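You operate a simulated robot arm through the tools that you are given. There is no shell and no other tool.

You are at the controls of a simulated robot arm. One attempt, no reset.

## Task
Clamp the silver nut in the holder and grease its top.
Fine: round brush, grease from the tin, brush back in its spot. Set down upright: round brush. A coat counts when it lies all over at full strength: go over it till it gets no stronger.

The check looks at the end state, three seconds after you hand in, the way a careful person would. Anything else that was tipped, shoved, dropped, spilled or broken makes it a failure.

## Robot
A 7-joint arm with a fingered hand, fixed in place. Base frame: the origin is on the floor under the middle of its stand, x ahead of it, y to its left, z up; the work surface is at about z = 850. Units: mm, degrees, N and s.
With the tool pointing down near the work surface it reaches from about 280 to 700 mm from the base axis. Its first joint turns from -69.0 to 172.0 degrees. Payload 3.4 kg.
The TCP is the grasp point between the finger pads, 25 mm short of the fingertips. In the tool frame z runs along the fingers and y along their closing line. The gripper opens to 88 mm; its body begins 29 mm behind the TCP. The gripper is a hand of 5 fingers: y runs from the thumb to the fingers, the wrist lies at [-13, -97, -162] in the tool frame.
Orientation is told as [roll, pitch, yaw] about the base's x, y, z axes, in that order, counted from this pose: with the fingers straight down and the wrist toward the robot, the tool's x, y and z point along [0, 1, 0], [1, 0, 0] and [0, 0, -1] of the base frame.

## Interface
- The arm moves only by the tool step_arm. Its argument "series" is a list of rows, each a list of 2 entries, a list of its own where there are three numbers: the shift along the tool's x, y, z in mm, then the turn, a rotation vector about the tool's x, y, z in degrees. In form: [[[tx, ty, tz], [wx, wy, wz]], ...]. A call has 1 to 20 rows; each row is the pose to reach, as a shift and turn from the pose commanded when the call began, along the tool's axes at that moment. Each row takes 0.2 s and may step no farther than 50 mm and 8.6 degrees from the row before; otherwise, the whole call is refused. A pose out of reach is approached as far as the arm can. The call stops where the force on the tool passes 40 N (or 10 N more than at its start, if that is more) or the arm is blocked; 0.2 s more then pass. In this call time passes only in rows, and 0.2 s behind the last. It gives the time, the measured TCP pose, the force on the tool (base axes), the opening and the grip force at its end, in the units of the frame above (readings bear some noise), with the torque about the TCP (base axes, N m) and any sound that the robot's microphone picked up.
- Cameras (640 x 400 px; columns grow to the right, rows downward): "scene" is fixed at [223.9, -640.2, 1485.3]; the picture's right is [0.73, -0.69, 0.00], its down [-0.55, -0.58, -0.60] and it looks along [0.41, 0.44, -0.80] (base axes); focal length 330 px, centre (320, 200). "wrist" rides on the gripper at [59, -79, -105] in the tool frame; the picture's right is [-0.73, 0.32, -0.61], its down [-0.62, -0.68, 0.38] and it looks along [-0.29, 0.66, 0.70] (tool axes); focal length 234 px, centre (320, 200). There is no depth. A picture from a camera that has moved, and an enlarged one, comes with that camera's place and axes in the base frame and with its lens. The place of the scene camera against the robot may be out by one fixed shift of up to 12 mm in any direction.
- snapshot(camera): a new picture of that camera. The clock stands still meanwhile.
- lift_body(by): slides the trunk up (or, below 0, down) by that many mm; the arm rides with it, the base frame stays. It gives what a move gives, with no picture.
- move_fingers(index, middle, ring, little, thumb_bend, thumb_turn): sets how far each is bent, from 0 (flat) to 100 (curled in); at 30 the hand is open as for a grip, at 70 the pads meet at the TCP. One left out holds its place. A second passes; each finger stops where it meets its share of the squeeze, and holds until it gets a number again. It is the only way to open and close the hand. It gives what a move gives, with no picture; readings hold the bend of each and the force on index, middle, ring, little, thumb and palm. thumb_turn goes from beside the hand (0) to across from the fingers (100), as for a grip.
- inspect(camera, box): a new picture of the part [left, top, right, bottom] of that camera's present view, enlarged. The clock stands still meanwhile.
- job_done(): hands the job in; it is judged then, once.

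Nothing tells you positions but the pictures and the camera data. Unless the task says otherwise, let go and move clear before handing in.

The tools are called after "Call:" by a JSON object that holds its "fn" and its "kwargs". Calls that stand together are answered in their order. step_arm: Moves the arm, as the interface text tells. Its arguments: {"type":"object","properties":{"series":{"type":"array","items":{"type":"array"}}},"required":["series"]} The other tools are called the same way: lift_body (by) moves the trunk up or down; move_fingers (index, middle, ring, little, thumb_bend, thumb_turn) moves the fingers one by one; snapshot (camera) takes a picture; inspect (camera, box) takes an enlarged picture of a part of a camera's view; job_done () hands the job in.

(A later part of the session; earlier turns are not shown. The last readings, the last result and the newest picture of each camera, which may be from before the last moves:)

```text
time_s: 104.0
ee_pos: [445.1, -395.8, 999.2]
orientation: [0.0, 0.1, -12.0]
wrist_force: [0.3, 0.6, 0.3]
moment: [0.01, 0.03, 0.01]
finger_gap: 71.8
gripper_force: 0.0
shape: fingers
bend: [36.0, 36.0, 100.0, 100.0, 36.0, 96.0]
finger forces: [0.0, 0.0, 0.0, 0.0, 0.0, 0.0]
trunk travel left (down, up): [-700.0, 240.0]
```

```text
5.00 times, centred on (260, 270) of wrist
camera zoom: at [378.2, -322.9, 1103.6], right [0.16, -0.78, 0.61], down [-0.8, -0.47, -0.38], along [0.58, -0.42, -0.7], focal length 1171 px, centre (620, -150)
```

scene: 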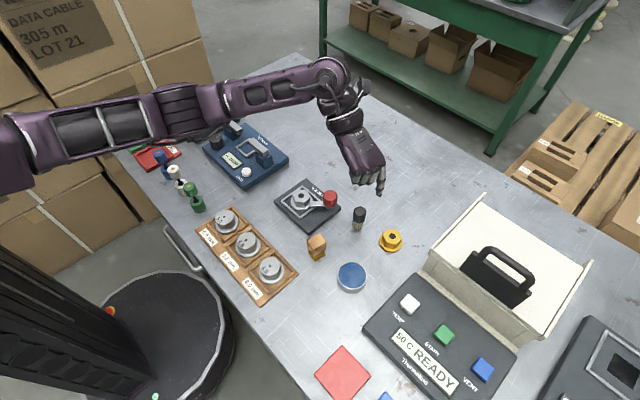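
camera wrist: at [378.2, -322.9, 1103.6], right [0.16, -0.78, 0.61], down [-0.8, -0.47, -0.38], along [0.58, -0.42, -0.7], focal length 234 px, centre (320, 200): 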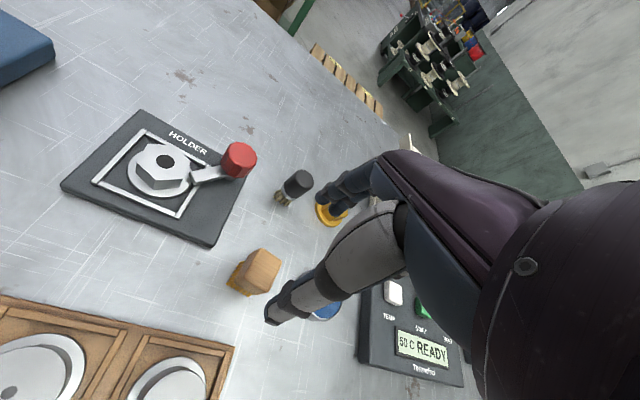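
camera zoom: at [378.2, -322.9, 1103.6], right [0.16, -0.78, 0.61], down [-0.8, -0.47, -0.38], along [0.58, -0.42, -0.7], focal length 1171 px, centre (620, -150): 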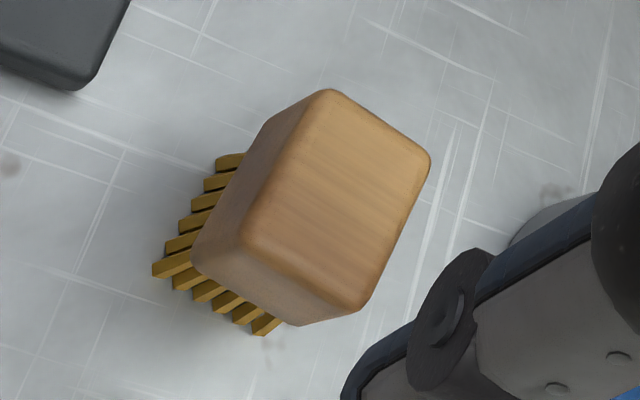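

The wooden brush centre is about (443.5, -401), rotated about -10°, top near z=902. I'll lower around it and grip it lightly on its flat sides.

Call:
{"fn": "step_arm", "kwargs": {"series": [[[1.5, 1.8, 25], [0, 0, 0]], [[1.5, 1.8, 50], [0, 0, 0]], [[1.5, 1.8, 70], [0, 0, 0]], [[1.5, 1.8, 85], [0, 0, 0]], [[1.5, 1.8, 95], [0, 0, 0]], [[1.5, 1.8, 101], [0, 0, 0]]]}}

Call:
{"fn": "move_fingers", "kwargs": {"index": 54, "middle": 54, "thumb_bend": 54}}

Call:
{"fn": "inspect", "kwargs": {"camera": "wrist", "box": [200, 160, 400, 340]}}

Call:
{"fn": "inspect", "kwargs": {"camera": "scene", "box": [280, 200, 360, 270]}}

```text
time_s: 105.4
ee_pos: [446.4, -394.5, 898.5]
orientation: [0.0, 0.0, -12.0]
wrist_force: [0.1, -0.1, 0.1]
moment: [-0.02, -0.02, -0.02]
finger_gap: 71.9
gripper_force: 0.1
shape: fingers
bend: [36.0, 36.0, 100.0, 100.0, 36.0, 96.0]
finger forces: [0.0, 0.1, 0.0, 0.1, 0.0, 0.1]
trunk travel left (down, up): [-700.0, 240.0]
```

```text
time_s: 106.4
ee_pos: [447.0, -394.3, 898.4]
orientation: [0.0, 0.1, -12.0]
wrist_force: [-0.4, 1.3, -0.3]
moment: [0.01, 0.01, 0.0]
finger_gap: 33.4
gripper_force: 0.0
shape: fingers
bend: [54.0, 54.0, 100.0, 100.0, 54.0, 98.0]
finger forces: [0.1, 0.0, 0.0, 0.0, 0.0, 0.0]
trunk travel left (down, up): [-700.0, 240.0]
```

```text
2.22 times, centred on (300, 250) of wrist
camera zoom: at [380.3, -321.3, 1002.1], right [0.16, -0.78, 0.61], down [-0.8, -0.47, -0.38], along [0.58, -0.42, -0.7], focal length 520 px, centre (364, 89)
```

zoom: 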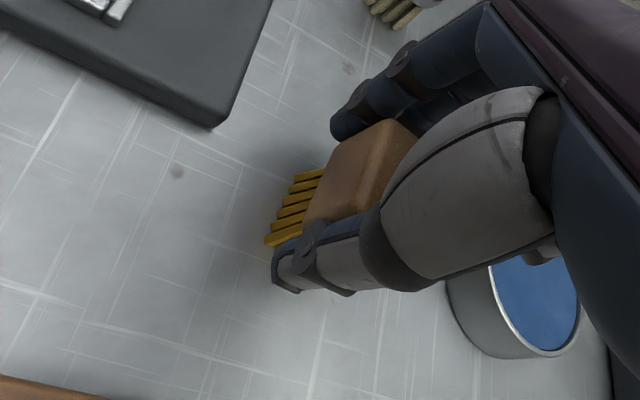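

```text
5.71 times, centred on (320, 235) of scene
camera zoom: at [223.9, -640.2, 1485.3], right [0.73, -0.69, 0.0], down [-0.55, -0.58, -0.6], along [0.41, 0.44, -0.8], focal length 1885 px, centre (320, 0)
```

zoom: 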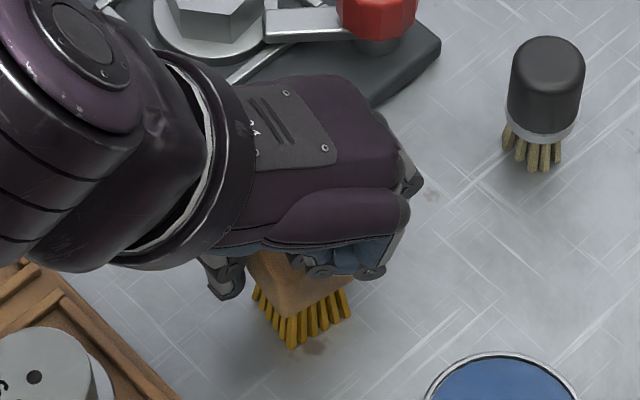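

The block is between the digits without contact yet. I'll close gently.

Call:
{"fn": "move_fingers", "kwargs": {"index": 57, "middle": 57, "thumb_bend": 57}}

Call:
{"fn": "move_fingers", "kwargs": {"index": 60, "middle": 60, "thumb_bend": 60}}

Call:
{"fn": "move_fingers", "kwargs": {"index": 62, "middle": 62, "thumb_bend": 62}}

Call:
{"fn": "inspect", "kwargs": {"camera": "wrist", "box": [200, 160, 400, 340]}}

Call:
{"fn": "inspect", "kwargs": {"camera": "scene", "box": [280, 200, 360, 270]}}

```text
time_s: 107.4
ee_pos: [446.0, -393.6, 898.1]
orientation: [0.0, -0.1, -11.9]
wrist_force: [-0.5, 0.2, 0.0]
moment: [-0.01, 0.02, 0.01]
finger_gap: 30.5
gripper_force: 0.9
shape: fingers
bend: [55.0, 55.0, 100.0, 100.0, 55.0, 99.0]
finger forces: [0.3, 0.5, 0.0, 0.0, 0.6, 0.0]
trunk travel left (down, up): [-700.0, 240.0]
```

```text
time_s: 108.4
ee_pos: [446.7, -394.1, 897.2]
orientation: [0.0, 0.0, -12.0]
wrist_force: [-0.2, 0.2, 0.8]
moment: [0.03, -0.04, 0.03]
finger_gap: 28.6
gripper_force: 3.6
shape: fingers
bend: [57.0, 57.0, 100.0, 100.0, 55.0, 99.0]
finger forces: [1.6, 2.0, 0.0, 0.0, 3.4, 0.0]
trunk travel left (down, up): [-700.0, 240.0]
```

```text
time_s: 109.4
ee_pos: [445.7, -394.9, 897.6]
orientation: [0.0, 0.0, -12.0]
wrist_force: [-0.4, -0.7, 0.3]
moment: [-0.02, -0.01, 0.03]
finger_gap: 27.9
gripper_force: 4.3
shape: fingers
bend: [58.0, 59.0, 100.0, 100.0, 55.0, 99.0]
finger forces: [2.5, 2.6, 0.0, 0.1, 4.9, 0.1]
trunk travel left (down, up): [-700.0, 240.0]
```

```text
2.22 times, centred on (300, 250) of wrist
camera zoom: at [380.3, -321.3, 1002.1], right [0.16, -0.78, 0.61], down [-0.8, -0.47, -0.38], along [0.58, -0.42, -0.7], focal length 520 px, centre (364, 89)
```

zoom: 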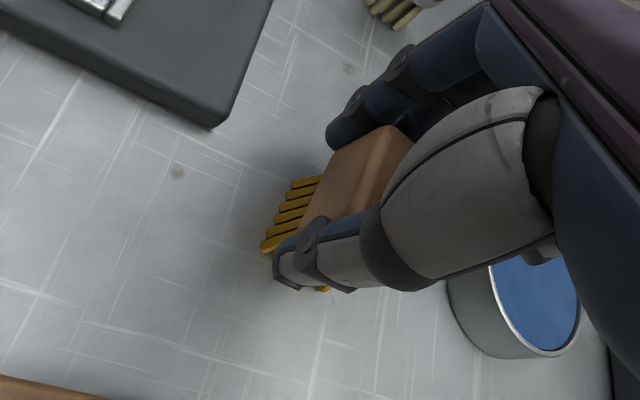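

```text
5.71 times, centred on (320, 235) of scene
camera zoom: at [223.9, -640.2, 1485.3], right [0.73, -0.69, 0.0], down [-0.55, -0.58, -0.6], along [0.41, 0.44, -0.8], focal length 1885 px, centre (320, 0)
```

zoom: 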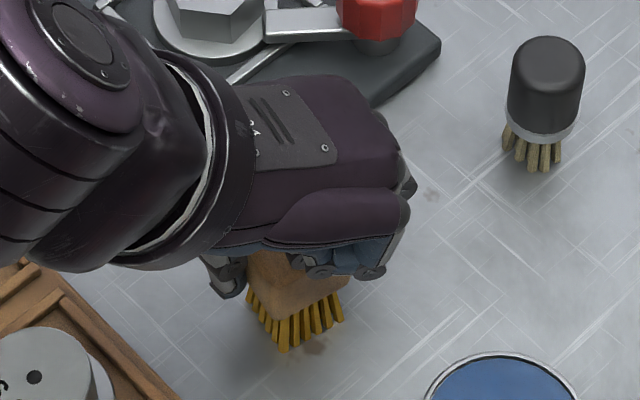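

The wooden brush is gripped (about 4 N). I'll lift it 4 mm, rotate it back 12° and carry it about 10 mm to its original place.

Call:
{"fn": "step_arm", "kwargs": {"series": [[[0, 0, -2], [0, 0, 0]], [[0, 0, -4], [0, 0, 0]], [[-0.5, 2.4, -4], [0, 0, -3]], [[-1, 4.8, -4], [0, 0, -6]], [[-1.5, 7.3, -4], [0, 0, -9]], [[-2, 9.7, -4], [0, 0, -12]]]}}

Call:
{"fn": "inspect", "kwargs": {"camera": "scene", "box": [260, 160, 420, 260]}}

Call:
{"fn": "inspect", "kwargs": {"camera": "scene", "box": [280, 200, 360, 270]}}

```text
time_s: 110.8
ee_pos: [455.4, -398.2, 902.2]
orientation: [0.1, 0.0, -0.1]
wrist_force: [-0.3, 1.2, -0.3]
moment: [0.03, 0.03, 0.02]
finger_gap: 28.4
gripper_force: 5.1
shape: fingers
bend: [58.0, 59.0, 100.0, 100.0, 56.0, 99.0]
finger forces: [2.6, 2.4, 0.0, 0.0, 4.9, 0.0]
trunk travel left (down, up): [-700.0, 240.0]
```

```text
4.00 times, centred on (340, 210) of scene
camera zoom: at [223.9, -640.2, 1485.3], right [0.73, -0.69, 0.0], down [-0.55, -0.58, -0.6], along [0.41, 0.44, -0.8], focal length 1320 px, centre (240, 160)
```

zoom: 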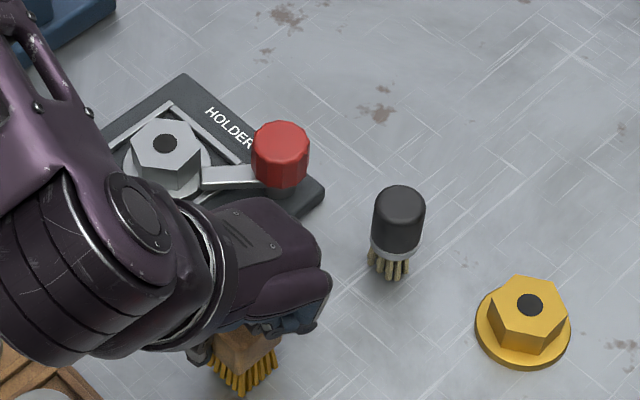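

```text
5.71 times, centred on (320, 235) of scene
camera zoom: at [223.9, -640.2, 1485.3], right [0.73, -0.69, 0.0], down [-0.55, -0.58, -0.6], along [0.41, 0.44, -0.8], focal length 1885 px, centre (320, 0)
```

zoom: 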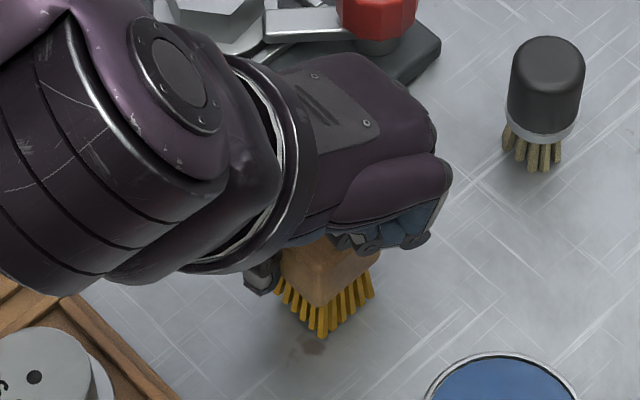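

The position matches the first picture once lowered. I'll set it down and release gently.

Call:
{"fn": "step_arm", "kwargs": {"series": [[[0, 0, 2], [0, 0, 0]], [[0, 0, 3.5], [0, 0, 0]], [[0, 0, 4.2], [0, 0, 0]]]}}

Call:
{"fn": "inspect", "kwargs": {"camera": "scene", "box": [260, 240, 420, 340]}}

Call:
{"fn": "inspect", "kwargs": {"camera": "wrist", "box": [200, 160, 400, 340]}}

```text
time_s: 111.6
ee_pos: [456.4, -398.5, 897.2]
orientation: [-0.1, 0.0, -0.1]
wrist_force: [0.6, -0.2, -0.8]
moment: [-0.01, 0.03, -0.02]
finger_gap: 28.5
gripper_force: 5.1
shape: fingers
bend: [58.0, 59.0, 100.0, 100.0, 56.0, 99.0]
finger forces: [2.6, 2.4, 0.0, 0.1, 4.9, 0.1]
trunk travel left (down, up): [-700.0, 240.0]
```

```text
4.00 times, centred on (340, 290) of scene
camera zoom: at [223.9, -640.2, 1485.3], right [0.73, -0.69, 0.0], down [-0.55, -0.58, -0.6], along [0.41, 0.44, -0.8], focal length 1320 px, centre (240, -160)
```

zoom: 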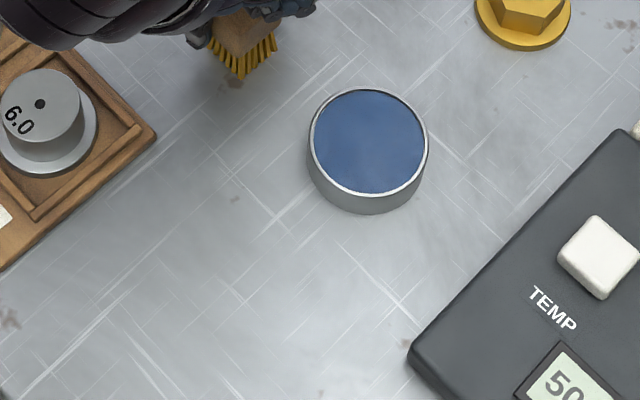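

```text
2.22 times, centred on (300, 250) of wrist
camera zoom: at [375.6, -339.9, 1002.8], right [0.32, -0.73, 0.61], down [-0.68, -0.62, -0.38], along [0.66, -0.29, -0.7], focal length 520 px, centre (364, 89)
```

zoom: 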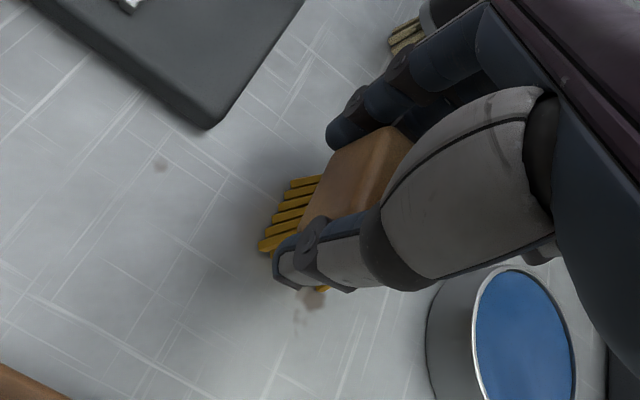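

It matches the original position to about a millimetre. Releasing it now.

Call:
{"fn": "move_fingers", "kwargs": {"index": 55, "middle": 55, "thumb_bend": 53}}

Call:
{"fn": "move_fingers", "kwargs": {"index": 36, "middle": 36, "thumb_bend": 36}}

Call:
{"fn": "step_arm", "kwargs": {"series": [[[0, 0, -10], [0, 0, 0]], [[0, 0, -30], [0, 0, 0]], [[0, 0, -60], [0, 0, 0]], [[0, 0, -100], [0, 0, 0]], [[-20, 30, -120], [0, 0, 0]]]}}

Call:
{"fn": "inspect", "kwargs": {"camera": "scene", "box": [260, 160, 420, 260]}}

Call:
{"fn": "snapshot", "kwargs": {"camera": "wrist"}}

```text
time_s: 112.6
ee_pos: [456.3, -397.6, 899.3]
orientation: [0.0, -0.1, 0.0]
wrist_force: [-0.3, -0.2, 1.0]
moment: [-0.02, -0.03, 0.0]
finger_gap: 32.6
gripper_force: 0.0
shape: fingers
bend: [55.0, 55.0, 100.0, 100.0, 53.0, 98.0]
finger forces: [0.0, 0.1, 0.0, 0.1, 0.0, 0.0]
trunk travel left (down, up): [-700.0, 240.0]
```

```text
time_s: 113.6
ee_pos: [455.4, -397.6, 899.1]
orientation: [0.0, 0.0, 0.0]
wrist_force: [0.0, -0.3, 0.2]
moment: [-0.01, -0.02, -0.04]
finger_gap: 71.7
gripper_force: 0.0
shape: fingers
bend: [36.0, 36.0, 100.0, 100.0, 36.0, 96.0]
finger forces: [0.1, 0.0, 0.1, 0.1, 0.0, 0.1]
trunk travel left (down, up): [-700.0, 240.0]
```

```text
time_s: 114.8
ee_pos: [484.1, -419.4, 1017.0]
orientation: [0.1, 0.1, -0.1]
wrist_force: [0.3, -0.7, 0.6]
moment: [0.02, -0.02, 0.05]
finger_gap: 71.9
gripper_force: 0.1
shape: fingers
bend: [36.0, 36.0, 100.0, 100.0, 36.0, 96.0]
finger forces: [0.0, 0.0, 0.0, 0.0, 0.1, 0.0]
trunk travel left (down, up): [-700.0, 240.0]
```

```text
4.00 times, centred on (340, 210) of scene
camera zoom: at [223.9, -640.2, 1485.3], right [0.73, -0.69, 0.0], down [-0.55, -0.58, -0.6], along [0.41, 0.44, -0.8], focal length 1320 px, centre (240, 160)
```

zoom: 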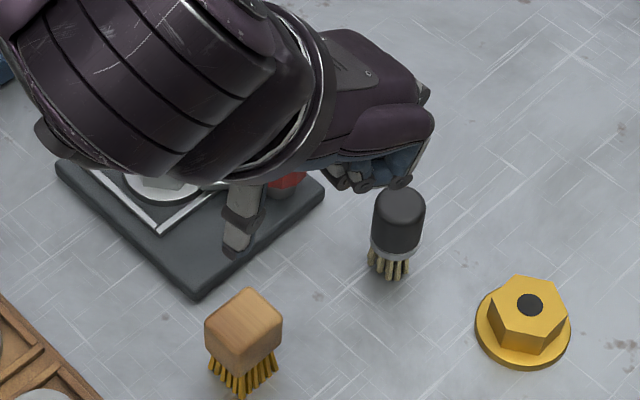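

```text
taken
camera wrist: at [404.2, -361.0, 1121.5], right [0.32, -0.73, 0.61], down [-0.68, -0.62, -0.38], along [0.66, -0.29, -0.7], focal length 234 px, centre (320, 200)
```

wrist: 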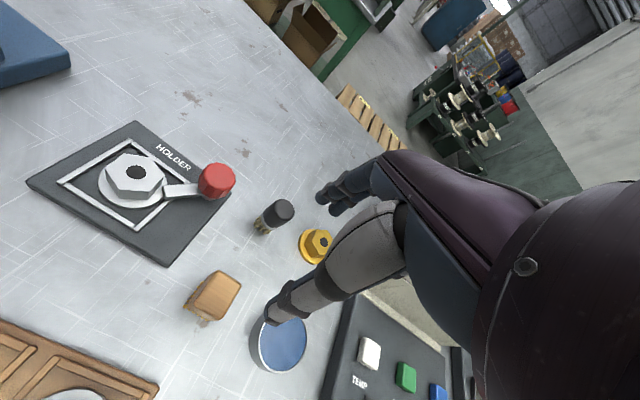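

The wooden brush is back as in the first picture, upright. Now I'll locate the round brush again for a deeper, gentler grip.

Call:
{"fn": "inspect", "kwargs": {"camera": "wrist", "box": [230, 180, 330, 260]}}

Call:
{"fn": "inspect", "kwargs": {"camera": "scene", "box": [332, 200, 380, 240]}}

```text
5.00 times, centred on (280, 220) of wrist
camera zoom: at [404.2, -361.0, 1121.5], right [0.32, -0.73, 0.61], down [-0.68, -0.62, -0.38], along [0.66, -0.29, -0.7], focal length 1171 px, centre (520, 100)
```

zoom: 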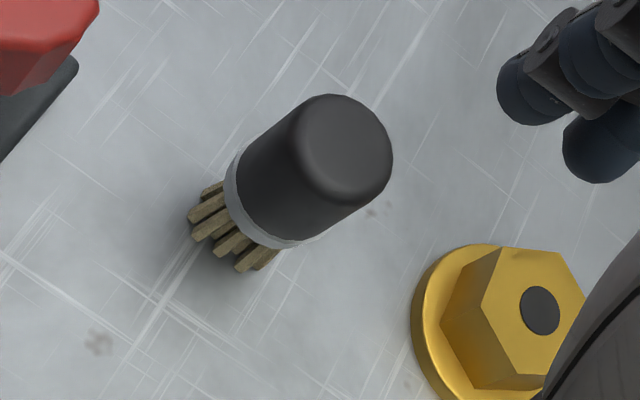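

```text
10.00 times, centred on (356, 220) of scene
camera zoom: at [223.9, -640.2, 1485.3], right [0.73, -0.69, 0.0], down [-0.55, -0.58, -0.6], along [0.41, 0.44, -0.8], focal length 3299 px, centre (-40, 0)
```

zoom: 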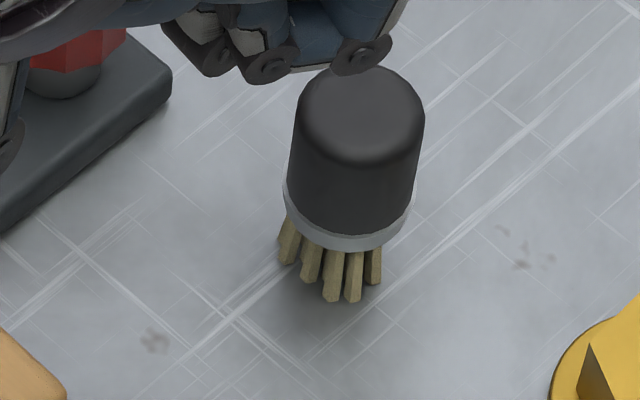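

The round brush now stands at about (559, -415), roughly 10 mm in +x from its home. I'll go above it at yaw -37°.

Call:
{"fn": "step_arm", "kwargs": {"series": [[[1.5, 16, 0], [0, 0, 7.4]], [[3, 32, 0], [0, 0, 14.8]], [[4.6, 48, 0], [0, 0, 22.2]], [[6.2, 64, 0], [0, 0, 29.6]], [[7.7, 79, 0], [0, 0, 37]]]}}

Call:
{"fn": "move_fingers", "kwargs": {"index": 40, "middle": 40, "thumb_bend": 40}}

Call:
{"fn": "inspect", "kwargs": {"camera": "wrist", "box": [200, 200, 360, 330]}}

```text
time_s: 116.0
ee_pos: [564.4, -409.9, 1017.4]
orientation: [-0.1, 0.1, -37.1]
wrist_force: [-0.4, 0.2, -1.4]
moment: [0.0, 0.0, -0.01]
finger_gap: 71.6
gripper_force: 0.1
shape: fingers
bend: [36.0, 36.0, 100.0, 100.0, 36.0, 96.0]
finger forces: [0.0, 0.0, 0.0, 0.0, 0.1, 0.0]
trunk travel left (down, up): [-700.0, 240.0]
```

```text
time_s: 117.0
ee_pos: [563.9, -410.3, 1018.8]
orientation: [0.0, 0.0, -37.0]
wrist_force: [-0.2, -0.2, -0.7]
moment: [0.01, 0.01, -0.02]
finger_gap: 64.3
gripper_force: 0.1
shape: fingers
bend: [40.0, 40.0, 100.0, 100.0, 40.0, 97.0]
finger forces: [0.1, 0.0, 0.1, 0.0, 0.1, 0.0]
trunk travel left (down, up): [-700.0, 240.0]
```

```text
3.08 times, centred on (280, 265) of wrist
camera zoom: at [534.9, -316.3, 1122.4], right [-0.18, -0.77, 0.61], down [-0.92, -0.09, -0.38], along [0.35, -0.63, -0.7], focal length 720 px, centre (443, 0)
```

zoom: 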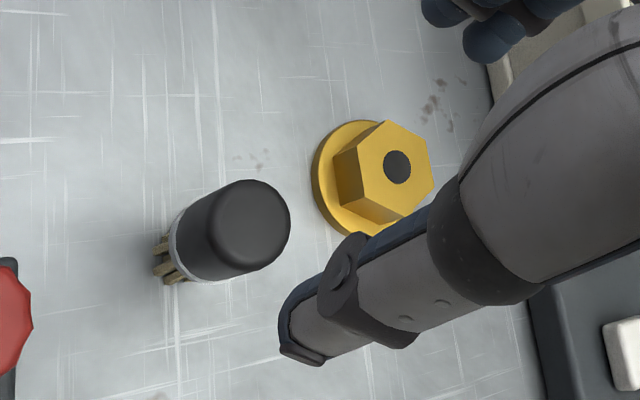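

Alignment is good. I'll descend deeper this time, so the pads wrap the full height of the handle.

Call:
{"fn": "step_arm", "kwargs": {"series": [[[-1.5, 1.3, 30], [0, 0, 0]], [[-1.5, 1.3, 60], [0, 0, 0]], [[-1.5, 1.3, 85], [0, 0, 0]], [[-1.5, 1.3, 105], [0, 0, 0]], [[-1.5, 1.3, 118], [0, 0, 0]], [[-1.5, 1.3, 127], [0, 0, 0]]]}}

Call:
{"fn": "inspect", "kwargs": {"camera": "wrist", "box": [200, 160, 400, 340]}}

Call:
{"fn": "inspect", "kwargs": {"camera": "scene", "box": [320, 170, 400, 250]}}

```text
time_s: 118.4
ee_pos: [564.5, -412.7, 889.7]
orientation: [0.0, 0.1, -36.9]
wrist_force: [0.5, 0.3, 0.2]
moment: [0.01, -0.01, 0.04]
finger_gap: 64.1
gripper_force: 0.0
shape: fingers
bend: [40.0, 40.0, 100.0, 100.0, 40.0, 97.0]
finger forces: [0.0, 0.0, 0.1, 0.0, 0.0, 0.1]
trunk travel left (down, up): [-700.0, 240.0]
```

```text
2.22 times, centred on (300, 250) of wrist
camera zoom: at [536.2, -318.7, 994.7], right [-0.18, -0.77, 0.61], down [-0.92, -0.09, -0.38], along [0.35, -0.63, -0.7], focal length 520 px, centre (364, 89)
```

zoom: 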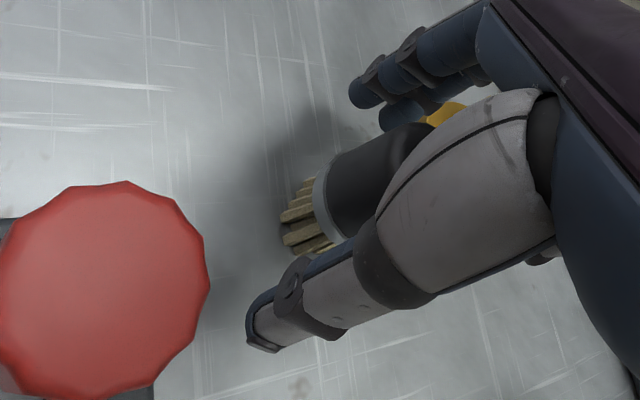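

```text
5.00 times, centred on (360, 210) of scene
camera zoom: at [223.9, -640.2, 1485.3], right [0.73, -0.69, 0.0], down [-0.55, -0.58, -0.6], along [0.41, 0.44, -0.8], focal length 1649 px, centre (120, 150)
```

zoom: 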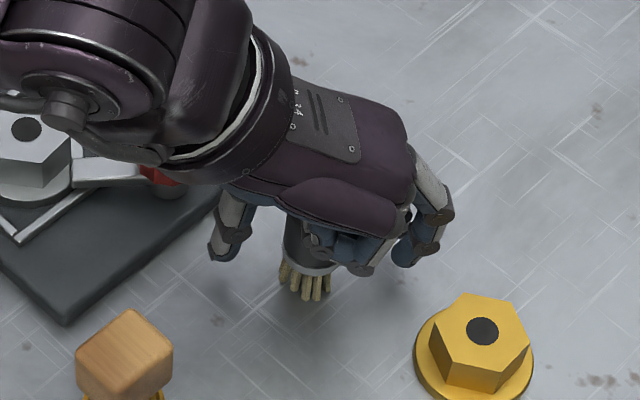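

The handle is well inside the hand now. Closing in stages.

Call:
{"fn": "move_fingers", "kwargs": {"index": 56, "middle": 56, "thumb_bend": 56}}

Call:
{"fn": "move_fingers", "kwargs": {"index": 60, "middle": 60, "thumb_bend": 60}}

Call:
{"fn": "move_fingers", "kwargs": {"index": 64, "middle": 64, "thumb_bend": 64}}

Call:
{"fn": "inspect", "kwargs": {"camera": "wrist", "box": [200, 160, 400, 340]}}

Call:
{"fn": "inspect", "kwargs": {"camera": "scene", "box": [320, 170, 400, 250]}}

```text
time_s: 119.4
ee_pos: [564.3, -412.3, 892.0]
orientation: [-0.1, 0.1, -37.1]
wrist_force: [0.0, -0.3, 0.1]
moment: [0.01, -0.01, -0.01]
finger_gap: 29.0
gripper_force: 0.1
shape: fingers
bend: [56.0, 56.0, 100.0, 100.0, 56.0, 99.0]
finger forces: [0.0, 0.1, 0.1, 0.1, 0.1, 0.0]
trunk travel left (down, up): [-700.0, 240.0]
```

```text
time_s: 120.4
ee_pos: [565.4, -412.0, 890.0]
orientation: [0.0, -0.1, -37.0]
wrist_force: [-0.6, -0.1, 1.0]
moment: [0.03, -0.02, 0.01]
finger_gap: 21.0
gripper_force: 0.3
shape: fingers
bend: [60.0, 59.0, 100.0, 100.0, 59.0, 99.0]
finger forces: [0.0, 0.3, 0.0, 0.0, 0.4, 0.1]
trunk travel left (down, up): [-700.0, 240.0]
```

```text
time_s: 121.4
ee_pos: [564.3, -411.9, 890.2]
orientation: [0.0, 0.0, -37.0]
wrist_force: [0.4, 1.0, -0.2]
moment: [-0.01, 0.01, 0.03]
finger_gap: 17.4
gripper_force: 2.4
shape: fingers
bend: [62.0, 61.0, 100.0, 100.0, 60.0, 99.0]
finger forces: [0.7, 2.0, 0.1, 0.1, 2.9, 0.0]
trunk travel left (down, up): [-700.0, 240.0]
```

```text
2.22 times, centred on (300, 250) of wrist
camera zoom: at [536.1, -318.7, 994.9], right [-0.18, -0.77, 0.61], down [-0.92, -0.09, -0.38], along [0.35, -0.63, -0.7], focal length 520 px, centre (364, 89)
```

zoom: 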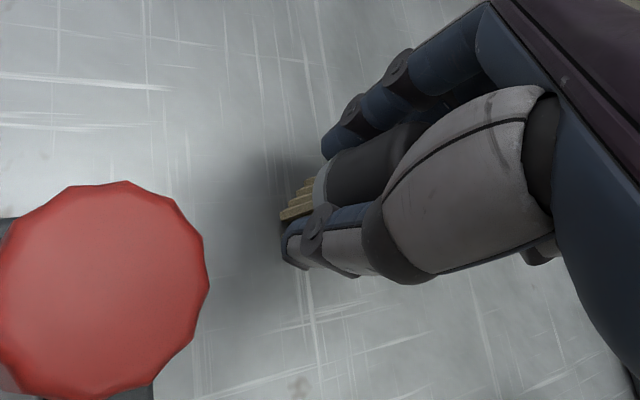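

```text
5.00 times, centred on (360, 210) of scene
camera zoom: at [223.9, -640.2, 1485.3], right [0.73, -0.69, 0.0], down [-0.55, -0.58, -0.6], along [0.41, 0.44, -0.8], focal length 1649 px, centre (120, 150)
```

zoom: 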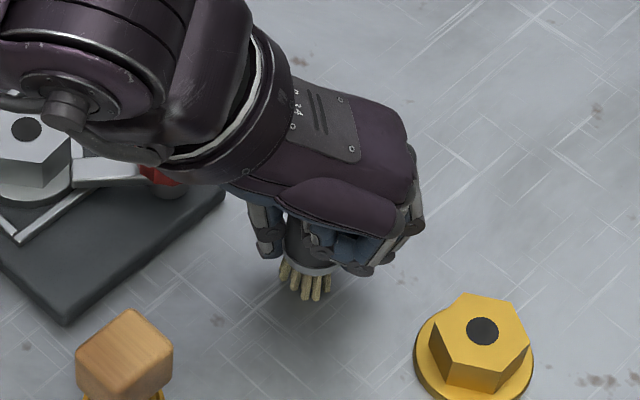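

A stable light grip with the brush unmoved. I'll firm it slightly to 67 and check again.

Call:
{"fn": "move_fingers", "kwargs": {"index": 67, "middle": 67, "thumb_bend": 67}}

Call:
{"fn": "inspect", "kwargs": {"camera": "scene", "box": [320, 170, 400, 250]}}

Call:
{"fn": "step_arm", "kwargs": {"series": [[[0, 0, -3], [0, 0, 0]], [[0, 0, -6], [0, 0, 0]]]}}

Call:
{"fn": "inspect", "kwargs": {"camera": "scene", "box": [320, 170, 400, 250]}}

Call:
{"fn": "inspect", "kwargs": {"camera": "wrist", "box": [200, 160, 400, 340]}}

```text
time_s: 122.4
ee_pos: [564.1, -412.8, 890.6]
orientation: [0.1, 0.0, -36.9]
wrist_force: [0.5, -0.4, 0.2]
moment: [-0.01, -0.02, 0.02]
finger_gap: 16.7
gripper_force: 4.9
shape: fingers
bend: [63.0, 63.0, 100.0, 100.0, 60.0, 99.0]
finger forces: [1.7, 3.3, 0.0, 0.0, 4.9, 0.0]
trunk travel left (down, up): [-700.0, 240.0]
```

```text
5.00 times, centred on (360, 210) of scene
camera zoom: at [223.9, -640.2, 1485.3], right [0.73, -0.69, 0.0], down [-0.55, -0.58, -0.6], along [0.41, 0.44, -0.8], focal length 1649 px, centre (120, 150)
```

zoom: 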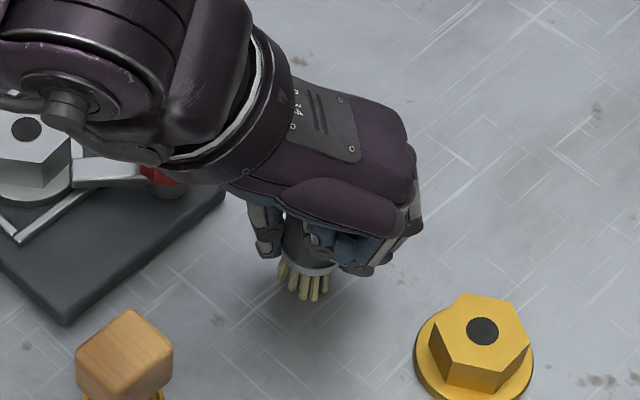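

```text
time_s: 123.0
ee_pos: [565.1, -412.3, 896.6]
orientation: [0.1, 0.1, -37.1]
wrist_force: [0.1, -0.6, 0.2]
moment: [0.0, 0.02, -0.03]
finger_gap: 16.7
gripper_force: 4.8
shape: fingers
bend: [63.0, 63.0, 100.0, 100.0, 60.0, 99.0]
finger forces: [1.8, 3.3, 0.0, 0.0, 4.8, 0.0]
trunk travel left (down, up): [-700.0, 240.0]
```

```text
5.00 times, centred on (360, 210) of scene
camera zoom: at [223.9, -640.2, 1485.3], right [0.73, -0.69, 0.0], down [-0.55, -0.58, -0.6], along [0.41, 0.44, -0.8], focal length 1649 px, centre (120, 150)
```

zoom: 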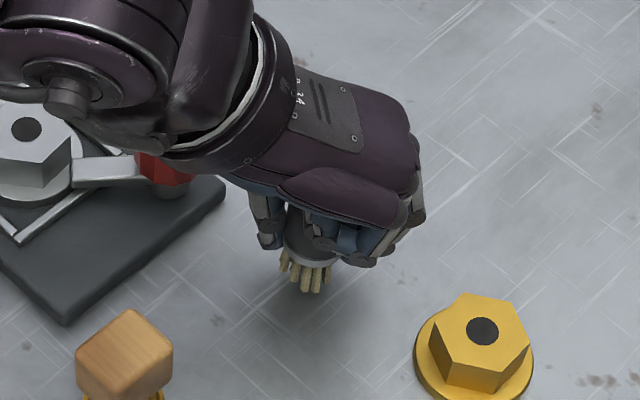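

```text
2.22 times, centred on (300, 250) of wrist
camera zoom: at [536.5, -318.8, 1001.5], right [-0.18, -0.77, 0.61], down [-0.92, -0.09, -0.38], along [0.35, -0.63, -0.7], focal length 520 px, centre (364, 89)
```

zoom: 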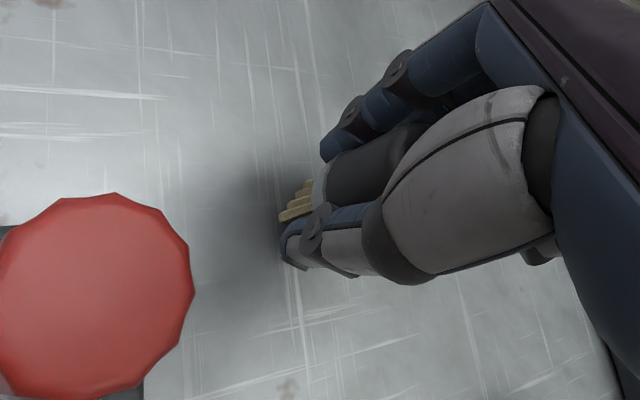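

The brush lifts cleanly and stays upright in the hand. I'll raise it and carry it over the tin.

Call:
{"fn": "step_arm", "kwargs": {"series": [[[0, 0, -20], [0, 0, 0]], [[0, 0, -42], [0, 0, 0]], [[0, 0, -64], [0, 0, 0]], [[-18, -5.4, -64], [0, 0, 0]], [[-36, -10.8, -64], [0, 0, 0]], [[-54, -16.2, -64], [0, 0, 0]], [[-72, -21.6, -64], [0, 0, 0]], [[-90, -27, -64], [0, 0, 0]], [[-108, -32.4, -64], [0, 0, 0]], [[-126.5, -37.9, -64], [0, 0, 0]]]}}

Call:
{"fn": "inspect", "kwargs": {"camera": "wrist", "box": [200, 160, 400, 340]}}

Call:
{"fn": "inspect", "kwargs": {"camera": "scene", "box": [300, 210, 400, 310]}}

```text
time_s: 125.2
ee_pos: [458.3, -492.3, 962.1]
orientation: [0.0, 0.0, -37.0]
wrist_force: [0.1, 0.6, -0.1]
moment: [0.01, 0.0, 0.01]
finger_gap: 16.2
gripper_force: 5.2
shape: fingers
bend: [64.0, 63.0, 100.0, 100.0, 61.0, 99.0]
finger forces: [1.8, 3.3, 0.0, 0.0, 4.8, 0.0]
trunk travel left (down, up): [-700.0, 240.0]
```

```text
2.22 times, centred on (300, 250) of wrist
camera zoom: at [428.7, -398.7, 1065.7], right [-0.18, -0.77, 0.61], down [-0.92, -0.09, -0.38], along [0.35, -0.63, -0.7], focal length 520 px, centre (364, 89)
```

zoom: 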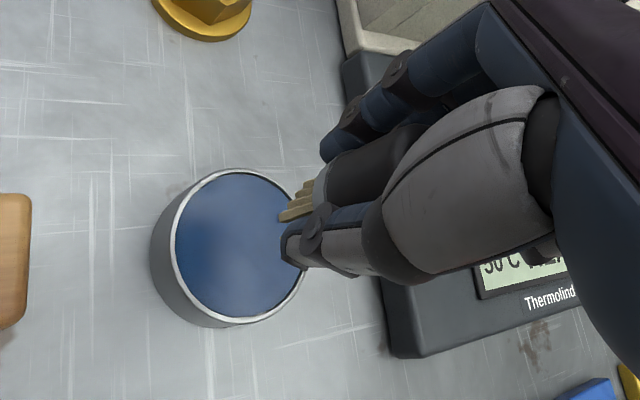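

```text
4.00 times, centred on (350, 260) of scene
camera zoom: at [223.9, -640.2, 1485.3], right [0.73, -0.69, 0.0], down [-0.55, -0.58, -0.6], along [0.41, 0.44, -0.8], focal length 1320 px, centre (200, -40)
```

zoom: 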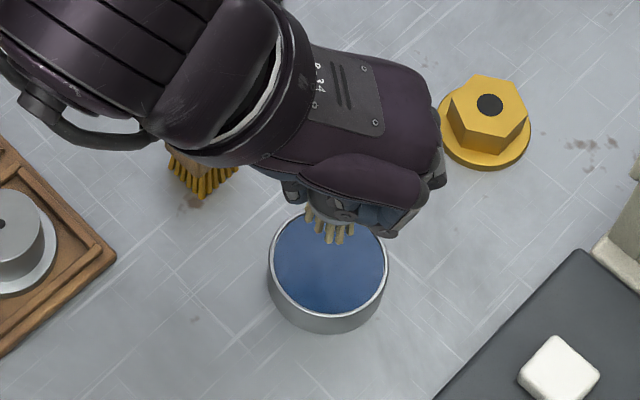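

The brush is centred over the tin. I'll dip it a few millimetres into the grease, swirl a little, and lift to check.

Call:
{"fn": "step_arm", "kwargs": {"series": [[[0, 0, 15], [0, 0, 0]], [[0, 0, 30], [0, 0, 0]], [[0, 0, 42], [0, 0, 0]], [[0, 0, 49], [0, 0, 0]], [[0, 0, 52], [0, 0, 0]], [[0, 0, 54], [0, 0, 0]]]}}

Call:
{"fn": "inspect", "kwargs": {"camera": "wrist", "box": [200, 160, 400, 340]}}

Call:
{"fn": "inspect", "kwargs": {"camera": "scene", "box": [310, 220, 390, 300]}}

```text
time_s: 126.6
ee_pos: [456.2, -489.5, 909.7]
orientation: [0.0, -0.3, -37.1]
wrist_force: [0.4, -2.8, 14.9]
moment: [0.01, 0.02, 0.07]
finger_gap: 15.7
gripper_force: 11.5
shape: fingers
bend: [64.0, 63.0, 100.0, 100.0, 61.0, 98.0]
finger forces: [2.9, 3.6, 9.4, 0.1, 5.7, 0.0]
trunk travel left (down, up): [-700.0, 240.0]
```

```text
2.22 times, centred on (300, 250) of wrist
camera zoom: at [427.3, -396.0, 1014.0], right [-0.18, -0.77, 0.61], down [-0.92, -0.09, -0.39], along [0.35, -0.63, -0.69], focal length 520 px, centre (364, 89)
```

zoom: 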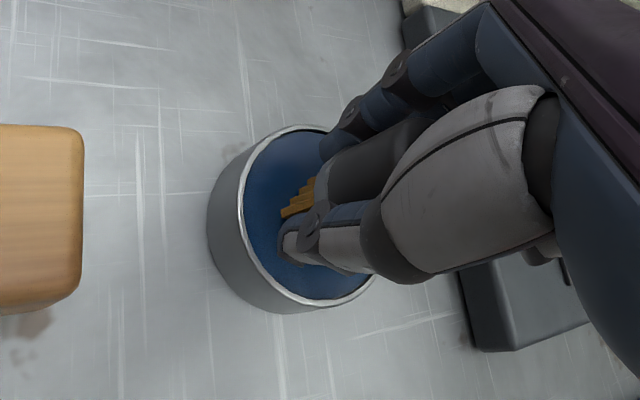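

```text
5.00 times, centred on (350, 260) of scene
camera zoom: at [223.9, -640.2, 1485.3], right [0.73, -0.69, 0.0], down [-0.55, -0.58, -0.6], along [0.41, 0.44, -0.8], focal length 1649 px, centre (170, -100)
```

zoom: 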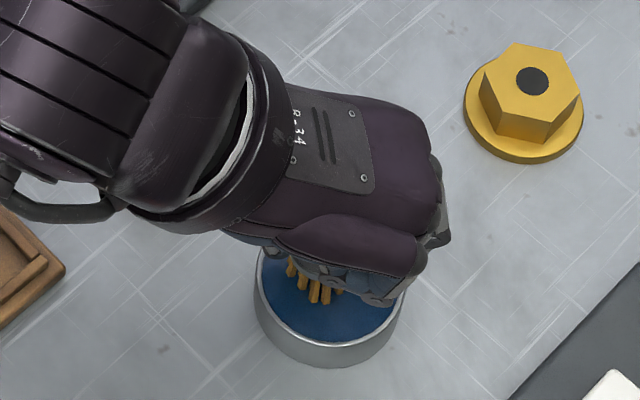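

The bristles turned amber, so they've picked up grease, but I pressed a bit hard (15 N). I'll ease off and lift, then check the brush in the hand.

Call:
{"fn": "step_arm", "kwargs": {"series": [[[0, 0, -1.5], [0, 0, 0]], [[0, 0, -3], [0, 0, 0]]]}}

Call:
{"fn": "step_arm", "kwargs": {"series": [[[0, 0, -8], [0, 0, 0]], [[0, 0, -20], [0, 0, 0]], [[0, 0, -40], [0, 0, 0]], [[0, 0, -55], [0, 0, 0]]]}}

Call:
{"fn": "inspect", "kwargs": {"camera": "wrist", "box": [200, 160, 400, 340]}}

Call:
{"fn": "inspect", "kwargs": {"camera": "scene", "box": [300, 210, 400, 310]}}

```text
time_s: 127.2
ee_pos: [457.5, -489.4, 910.9]
orientation: [-0.1, 0.0, -37.0]
wrist_force: [-0.7, -1.2, 5.9]
moment: [0.01, 0.01, 0.0]
finger_gap: 15.8
gripper_force: 7.7
shape: fingers
bend: [64.0, 63.0, 100.0, 100.0, 62.0, 98.0]
finger forces: [2.4, 3.7, 4.4, 0.1, 5.5, 0.0]
trunk travel left (down, up): [-700.0, 240.0]
```

```text
time_s: 128.2
ee_pos: [457.3, -490.7, 965.6]
orientation: [-0.1, 0.1, -37.0]
wrist_force: [-0.1, 0.4, -0.2]
moment: [0.02, 0.01, -0.02]
finger_gap: 15.4
gripper_force: 5.4
shape: fingers
bend: [64.0, 63.0, 100.0, 100.0, 61.0, 98.0]
finger forces: [1.9, 3.2, 0.1, 0.0, 5.1, 0.0]
trunk travel left (down, up): [-700.0, 240.0]
```

```text
2.22 times, centred on (300, 250) of wrist
camera zoom: at [429.4, -397.0, 1069.2], right [-0.18, -0.77, 0.61], down [-0.92, -0.09, -0.38], along [0.35, -0.63, -0.7], focal length 520 px, centre (364, 89)
```

zoom: 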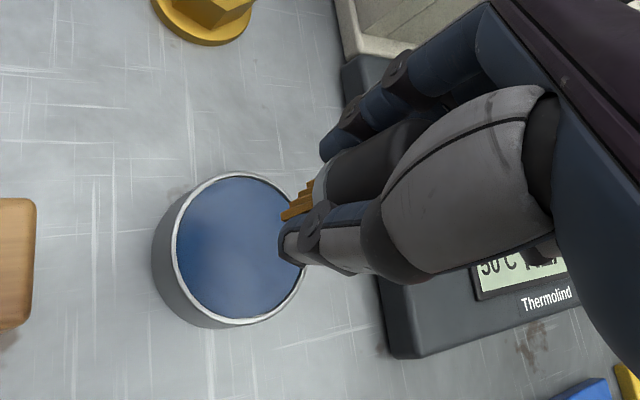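

```text
4.00 times, centred on (350, 260) of scene
camera zoom: at [223.9, -640.2, 1485.3], right [0.73, -0.69, 0.0], down [-0.55, -0.58, -0.6], along [0.41, 0.44, -0.8], focal length 1320 px, centre (200, -40)
```

zoom: 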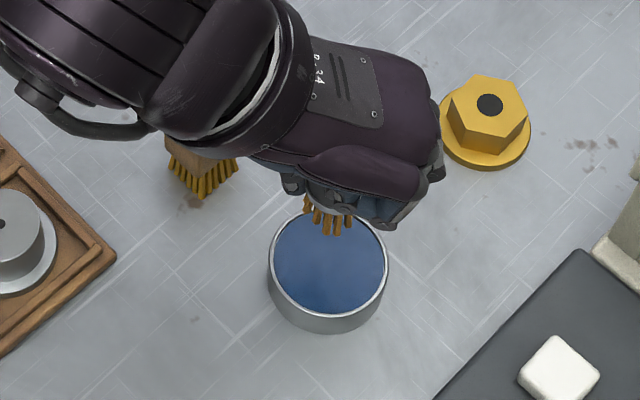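

The bristles are loaded and the tin hasn't moved. I'll carry the brush over to the nut, turning to yaw +30° so the fingers stay clear of the knob.

Call:
{"fn": "step_arm", "kwargs": {"series": [[[0, 0, -10], [0, 0, 0]], [[19.5, -9, -10], [0, 0, -6.7]], [[39, -18, -10], [0, 0, -13.4]], [[58.5, -27.2, -10], [0, 0, -20.1]], [[78, -36.2, -10], [0, 0, -26.8]], [[97.5, -45.3, -10], [0, 0, -33.5]], [[117, -54.3, -10], [0, 0, -40.2]], [[136.4, -63.4, -10], [0, 0, -46.9]], [[155.9, -72.4, -10], [0, 0, -53.6]], [[175.4, -81.5, -10], [0, 0, -60.3]], [[194.9, -90.5, -10], [0, 0, -67]]]}}

Call:
{"fn": "snapshot", "kwargs": {"camera": "wrist"}}

Call:
{"fn": "inspect", "kwargs": {"camera": "wrist", "box": [200, 180, 380, 360]}}

Call:
{"fn": "inspect", "kwargs": {"camera": "scene", "box": [260, 130, 380, 240]}}

```text
time_s: 130.6
ee_pos: [502.2, -279.1, 976.1]
orientation: [0.1, 0.1, 30.2]
wrist_force: [0.3, 0.1, -0.7]
moment: [-0.01, 0.03, 0.0]
finger_gap: 15.6
gripper_force: 5.0
shape: fingers
bend: [64.0, 63.0, 100.0, 100.0, 61.0, 98.0]
finger forces: [1.9, 3.1, 0.0, 0.1, 5.0, 0.1]
trunk travel left (down, up): [-700.0, 240.0]
```

```text
taken
camera wrist: at [403.5, -269.5, 1079.8], right [0.64, -0.47, 0.61], down [-0.28, -0.88, -0.38], along [0.71, 0.08, -0.7], focal length 234 px, centre (320, 200)
```

wrist: 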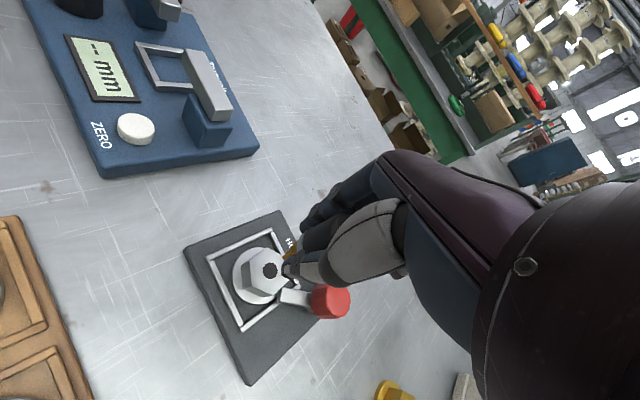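

```text
2.22 times, centred on (290, 270) of wrist
camera zoom: at [403.5, -269.5, 1079.8], right [0.64, -0.47, 0.61], down [-0.28, -0.88, -0.38], along [0.71, 0.08, -0.7], focal length 520 px, centre (387, 44)
```

zoom: 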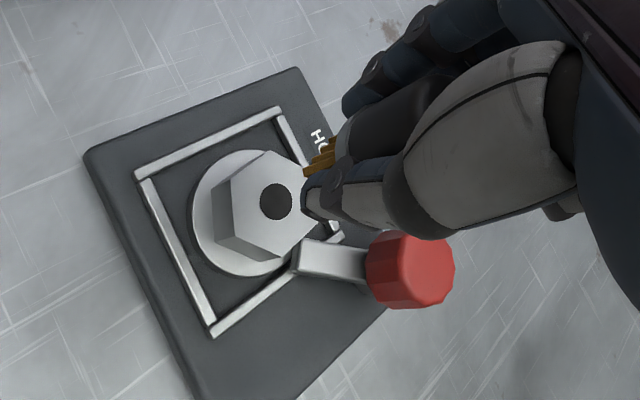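

```text
3.64 times, centred on (320, 185) of scene
camera zoom: at [223.9, -640.2, 1485.3], right [0.73, -0.69, 0.0], down [-0.55, -0.58, -0.6], along [0.41, 0.44, -0.8], focal length 1200 px, centre (320, 254)
```

zoom: 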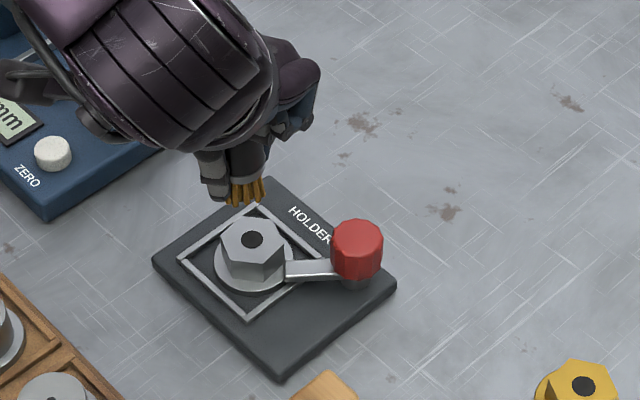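

The brush is right above the nut. I'll lower it in fine steps until the bristles touch the top face.

Call:
{"fn": "step_arm", "kwargs": {"series": [[[0, 0, 12], [0, 0, 0]], [[0, 0, 25], [0, 0, 0]], [[0, 0, 35], [0, 0, 0]], [[0, 0, 41], [0, 0, 0]]]}}

Call:
{"fn": "step_arm", "kwargs": {"series": [[[0, 0, 1], [0, 0, 0]], [[0, 0, 2], [0, 0, 0]]]}}

Call:
{"fn": "step_arm", "kwargs": {"series": [[[0, 0, 1], [0, 0, 0]], [[0, 0, 2], [0, 0, 0]]]}}

Call:
{"fn": "inspect", "kwargs": {"camera": "scene", "box": [270, 160, 350, 230]}}

Call:
{"fn": "inspect", "kwargs": {"camera": "wrist", "box": [220, 180, 360, 320]}}

```text
time_s: 131.6
ee_pos: [503.7, -281.4, 933.4]
orientation: [0.1, 0.0, 30.0]
wrist_force: [-0.2, -0.4, -0.5]
moment: [0.01, 0.0, -0.02]
finger_gap: 16.1
gripper_force: 6.1
shape: fingers
bend: [64.0, 63.0, 100.0, 100.0, 61.0, 98.0]
finger forces: [2.0, 3.2, 0.0, 0.0, 4.9, 0.0]
trunk travel left (down, up): [-700.0, 240.0]
```

```text
time_s: 132.2
ee_pos: [504.0, -280.0, 932.6]
orientation: [0.0, 0.0, 30.0]
wrist_force: [0.5, -0.2, -0.4]
moment: [-0.02, -0.02, -0.01]
finger_gap: 16.0
gripper_force: 5.4
shape: fingers
bend: [64.0, 63.0, 100.0, 100.0, 61.0, 98.0]
finger forces: [1.8, 3.2, 0.1, 0.0, 5.0, 0.0]
trunk travel left (down, up): [-700.0, 240.0]
```

```text
time_s: 132.8
ee_pos: [503.3, -279.5, 930.1]
orientation: [0.0, 0.0, 29.9]
wrist_force: [-0.3, -0.1, -1.3]
moment: [0.01, -0.01, -0.07]
finger_gap: 15.7
gripper_force: 5.1
shape: fingers
bend: [64.0, 63.0, 100.0, 100.0, 61.0, 98.0]
finger forces: [1.9, 3.2, 0.0, 0.1, 5.0, 0.1]
trunk travel left (down, up): [-700.0, 240.0]
```

```text
5.71 times, centred on (310, 195) of scene
camera zoom: at [223.9, -640.2, 1485.3], right [0.73, -0.69, 0.0], down [-0.55, -0.58, -0.6], along [0.41, 0.44, -0.8], focal length 1885 px, centre (377, 229)
```

zoom: 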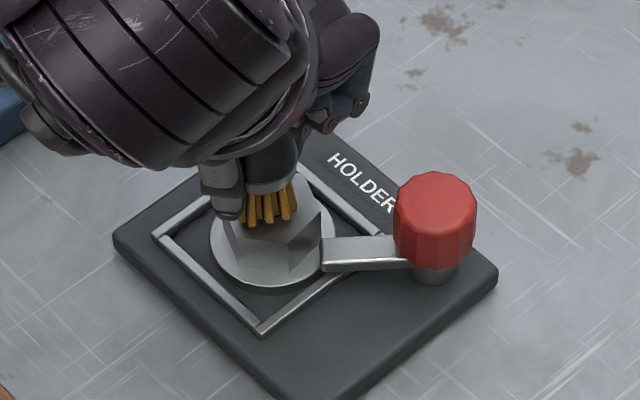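

```text
2.86 times, centred on (290, 250) of wrist
camera zoom: at [404.3, -269.6, 1033.9], right [0.64, -0.47, 0.61], down [-0.28, -0.88, -0.38], along [0.71, 0.08, -0.7], focal length 669 px, centre (406, 57)
```

zoom: 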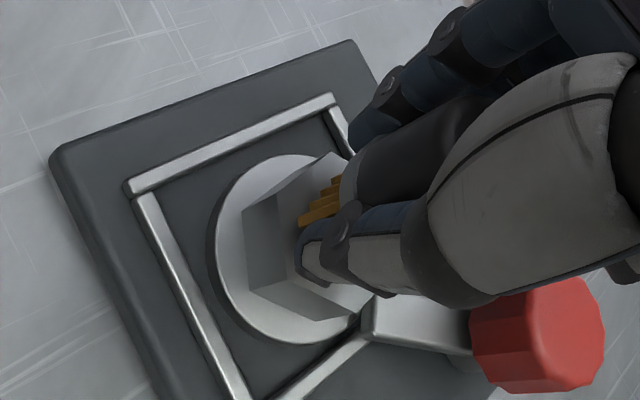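

Nearly touching. A few more fine steps.

Call:
{"fn": "step_arm", "kwargs": {"series": [[[0, 0, 0.5], [0, 0, 0]], [[0, 0, 1], [0, 0, 0]]]}}

Call:
{"fn": "step_arm", "kwargs": {"series": [[[0, 0, 0.5], [0, 0, 0]], [[0, 0, 1], [0, 0, 0]]]}}

Call:
{"fn": "step_arm", "kwargs": {"series": [[[0, 0, 0.5], [0, 0, 0]], [[0, 0, 1], [0, 0, 0]]]}}

Call:
{"fn": "inspect", "kwargs": {"camera": "scene", "box": [285, 175, 325, 210]}}

```text
time_s: 133.4
ee_pos: [503.5, -280.0, 930.1]
orientation: [0.1, 0.0, 29.9]
wrist_force: [0.0, -0.6, -0.6]
moment: [-0.02, 0.02, 0.02]
finger_gap: 16.0
gripper_force: 4.9
shape: fingers
bend: [64.0, 63.0, 100.0, 100.0, 61.0, 98.0]
finger forces: [1.9, 3.2, 0.0, 0.0, 5.0, 0.0]
trunk travel left (down, up): [-700.0, 240.0]
```

```text
time_s: 134.0
ee_pos: [503.3, -280.6, 927.8]
orientation: [0.0, 0.0, 30.0]
wrist_force: [-0.7, 0.1, 0.3]
moment: [0.01, 0.01, 0.0]
finger_gap: 15.9
gripper_force: 4.9
shape: fingers
bend: [64.0, 63.0, 100.0, 100.0, 61.0, 98.0]
finger forces: [1.9, 3.1, 0.0, 0.1, 5.0, 0.0]
trunk travel left (down, up): [-700.0, 240.0]
```

```text
time_s: 134.6
ee_pos: [502.7, -279.5, 927.1]
orientation: [0.0, -0.1, 29.9]
wrist_force: [-0.4, -1.9, 2.3]
moment: [-0.02, -0.02, -0.03]
finger_gap: 15.4
gripper_force: 6.7
shape: fingers
bend: [64.0, 63.0, 100.0, 100.0, 61.0, 98.0]
finger forces: [1.8, 3.3, 3.2, 0.0, 5.2, 0.0]
trunk travel left (down, up): [-700.0, 240.0]
```

```text
11.43 times, centred on (305, 192) of scene
camera zoom: at [223.9, -640.2, 1485.3], right [0.73, -0.69, 0.0], down [-0.55, -0.58, -0.6], along [0.41, 0.44, -0.8], focal length 3770 px, centre (491, 286)
```

zoom: 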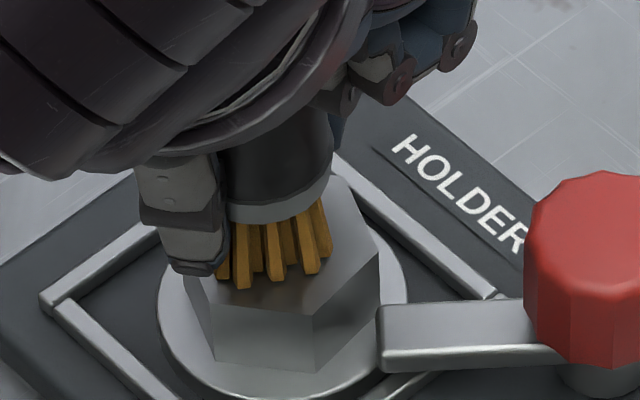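

The bristles rest on the nut's top face with about 2-3 N, centred. I'll sweep a circle of 11 mm radius to cover the whole hex, and watch the forces and the nut.

Call:
{"fn": "step_arm", "kwargs": {"series": [[[4, 0, 0], [0, 0, 0]], [[8, 0, 0], [0, 0, 0]], [[11, 0, 0], [0, 0, 0]], [[9.5, 5.5, 0], [0, 0, 0]], [[5.5, 9.5, 0], [0, 0, 0]], [[0, 11, 0], [0, 0, 0]], [[-5.5, 9.5, 0], [0, 0, 0]], [[-9.5, 5.5, 0], [0, 0, 0]], [[-11, 0, 0], [0, 0, 0]], [[-9.5, -5.5, 0], [0, 0, 0]], [[-5.5, -9.5, 0], [0, 0, 0]], [[0, -11, 0], [0, 0, 0]], [[5.5, -9.5, 0], [0, 0, 0]], [[9.5, -5.5, 0], [0, 0, 0]], [[11, 0, 0], [0, 0, 0]], [[5, 0, 0], [0, 0, 0]], [[0, 0, 0], [0, 0, 0]]]}}

Call:
{"fn": "inspect", "kwargs": {"camera": "scene", "box": [285, 175, 325, 210]}}

Call:
{"fn": "inspect", "kwargs": {"camera": "wrist", "box": [220, 180, 360, 320]}}

```text
time_s: 138.2
ee_pos: [503.7, -279.4, 927.0]
orientation: [0.0, 0.1, 30.0]
wrist_force: [0.2, 1.6, 1.2]
moment: [0.01, 0.04, -0.02]
finger_gap: 15.4
gripper_force: 6.1
shape: fingers
bend: [64.0, 63.0, 100.0, 100.0, 61.0, 98.0]
finger forces: [2.2, 3.2, 2.3, 0.1, 5.1, 0.0]
trunk travel left (down, up): [-700.0, 240.0]
```

```text
11.43 times, centred on (305, 192) of scene
camera zoom: at [223.9, -640.2, 1485.3], right [0.73, -0.69, 0.0], down [-0.55, -0.58, -0.6], along [0.41, 0.44, -0.8], focal length 3770 px, centre (491, 286)
```

zoom: 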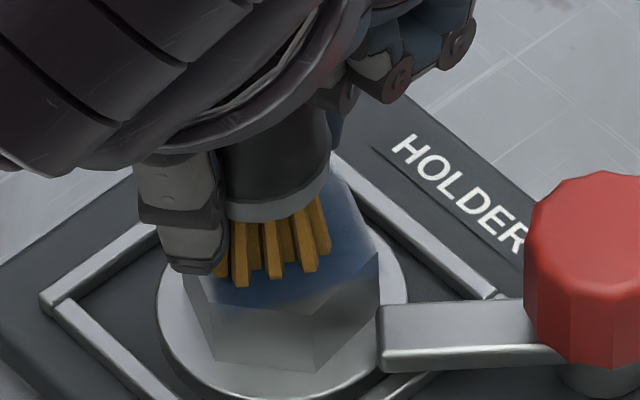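

```text
2.86 times, centred on (290, 250) of wrist
camera zoom: at [404.4, -269.2, 1031.9], right [0.64, -0.47, 0.61], down [-0.28, -0.88, -0.38], along [0.71, 0.08, -0.7], focal length 669 px, centre (406, 57)
```

zoom: 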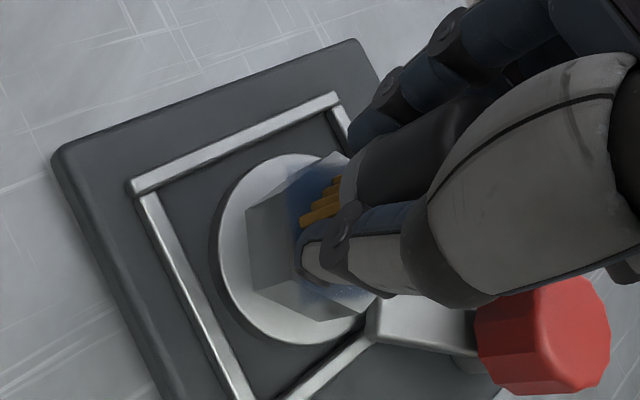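

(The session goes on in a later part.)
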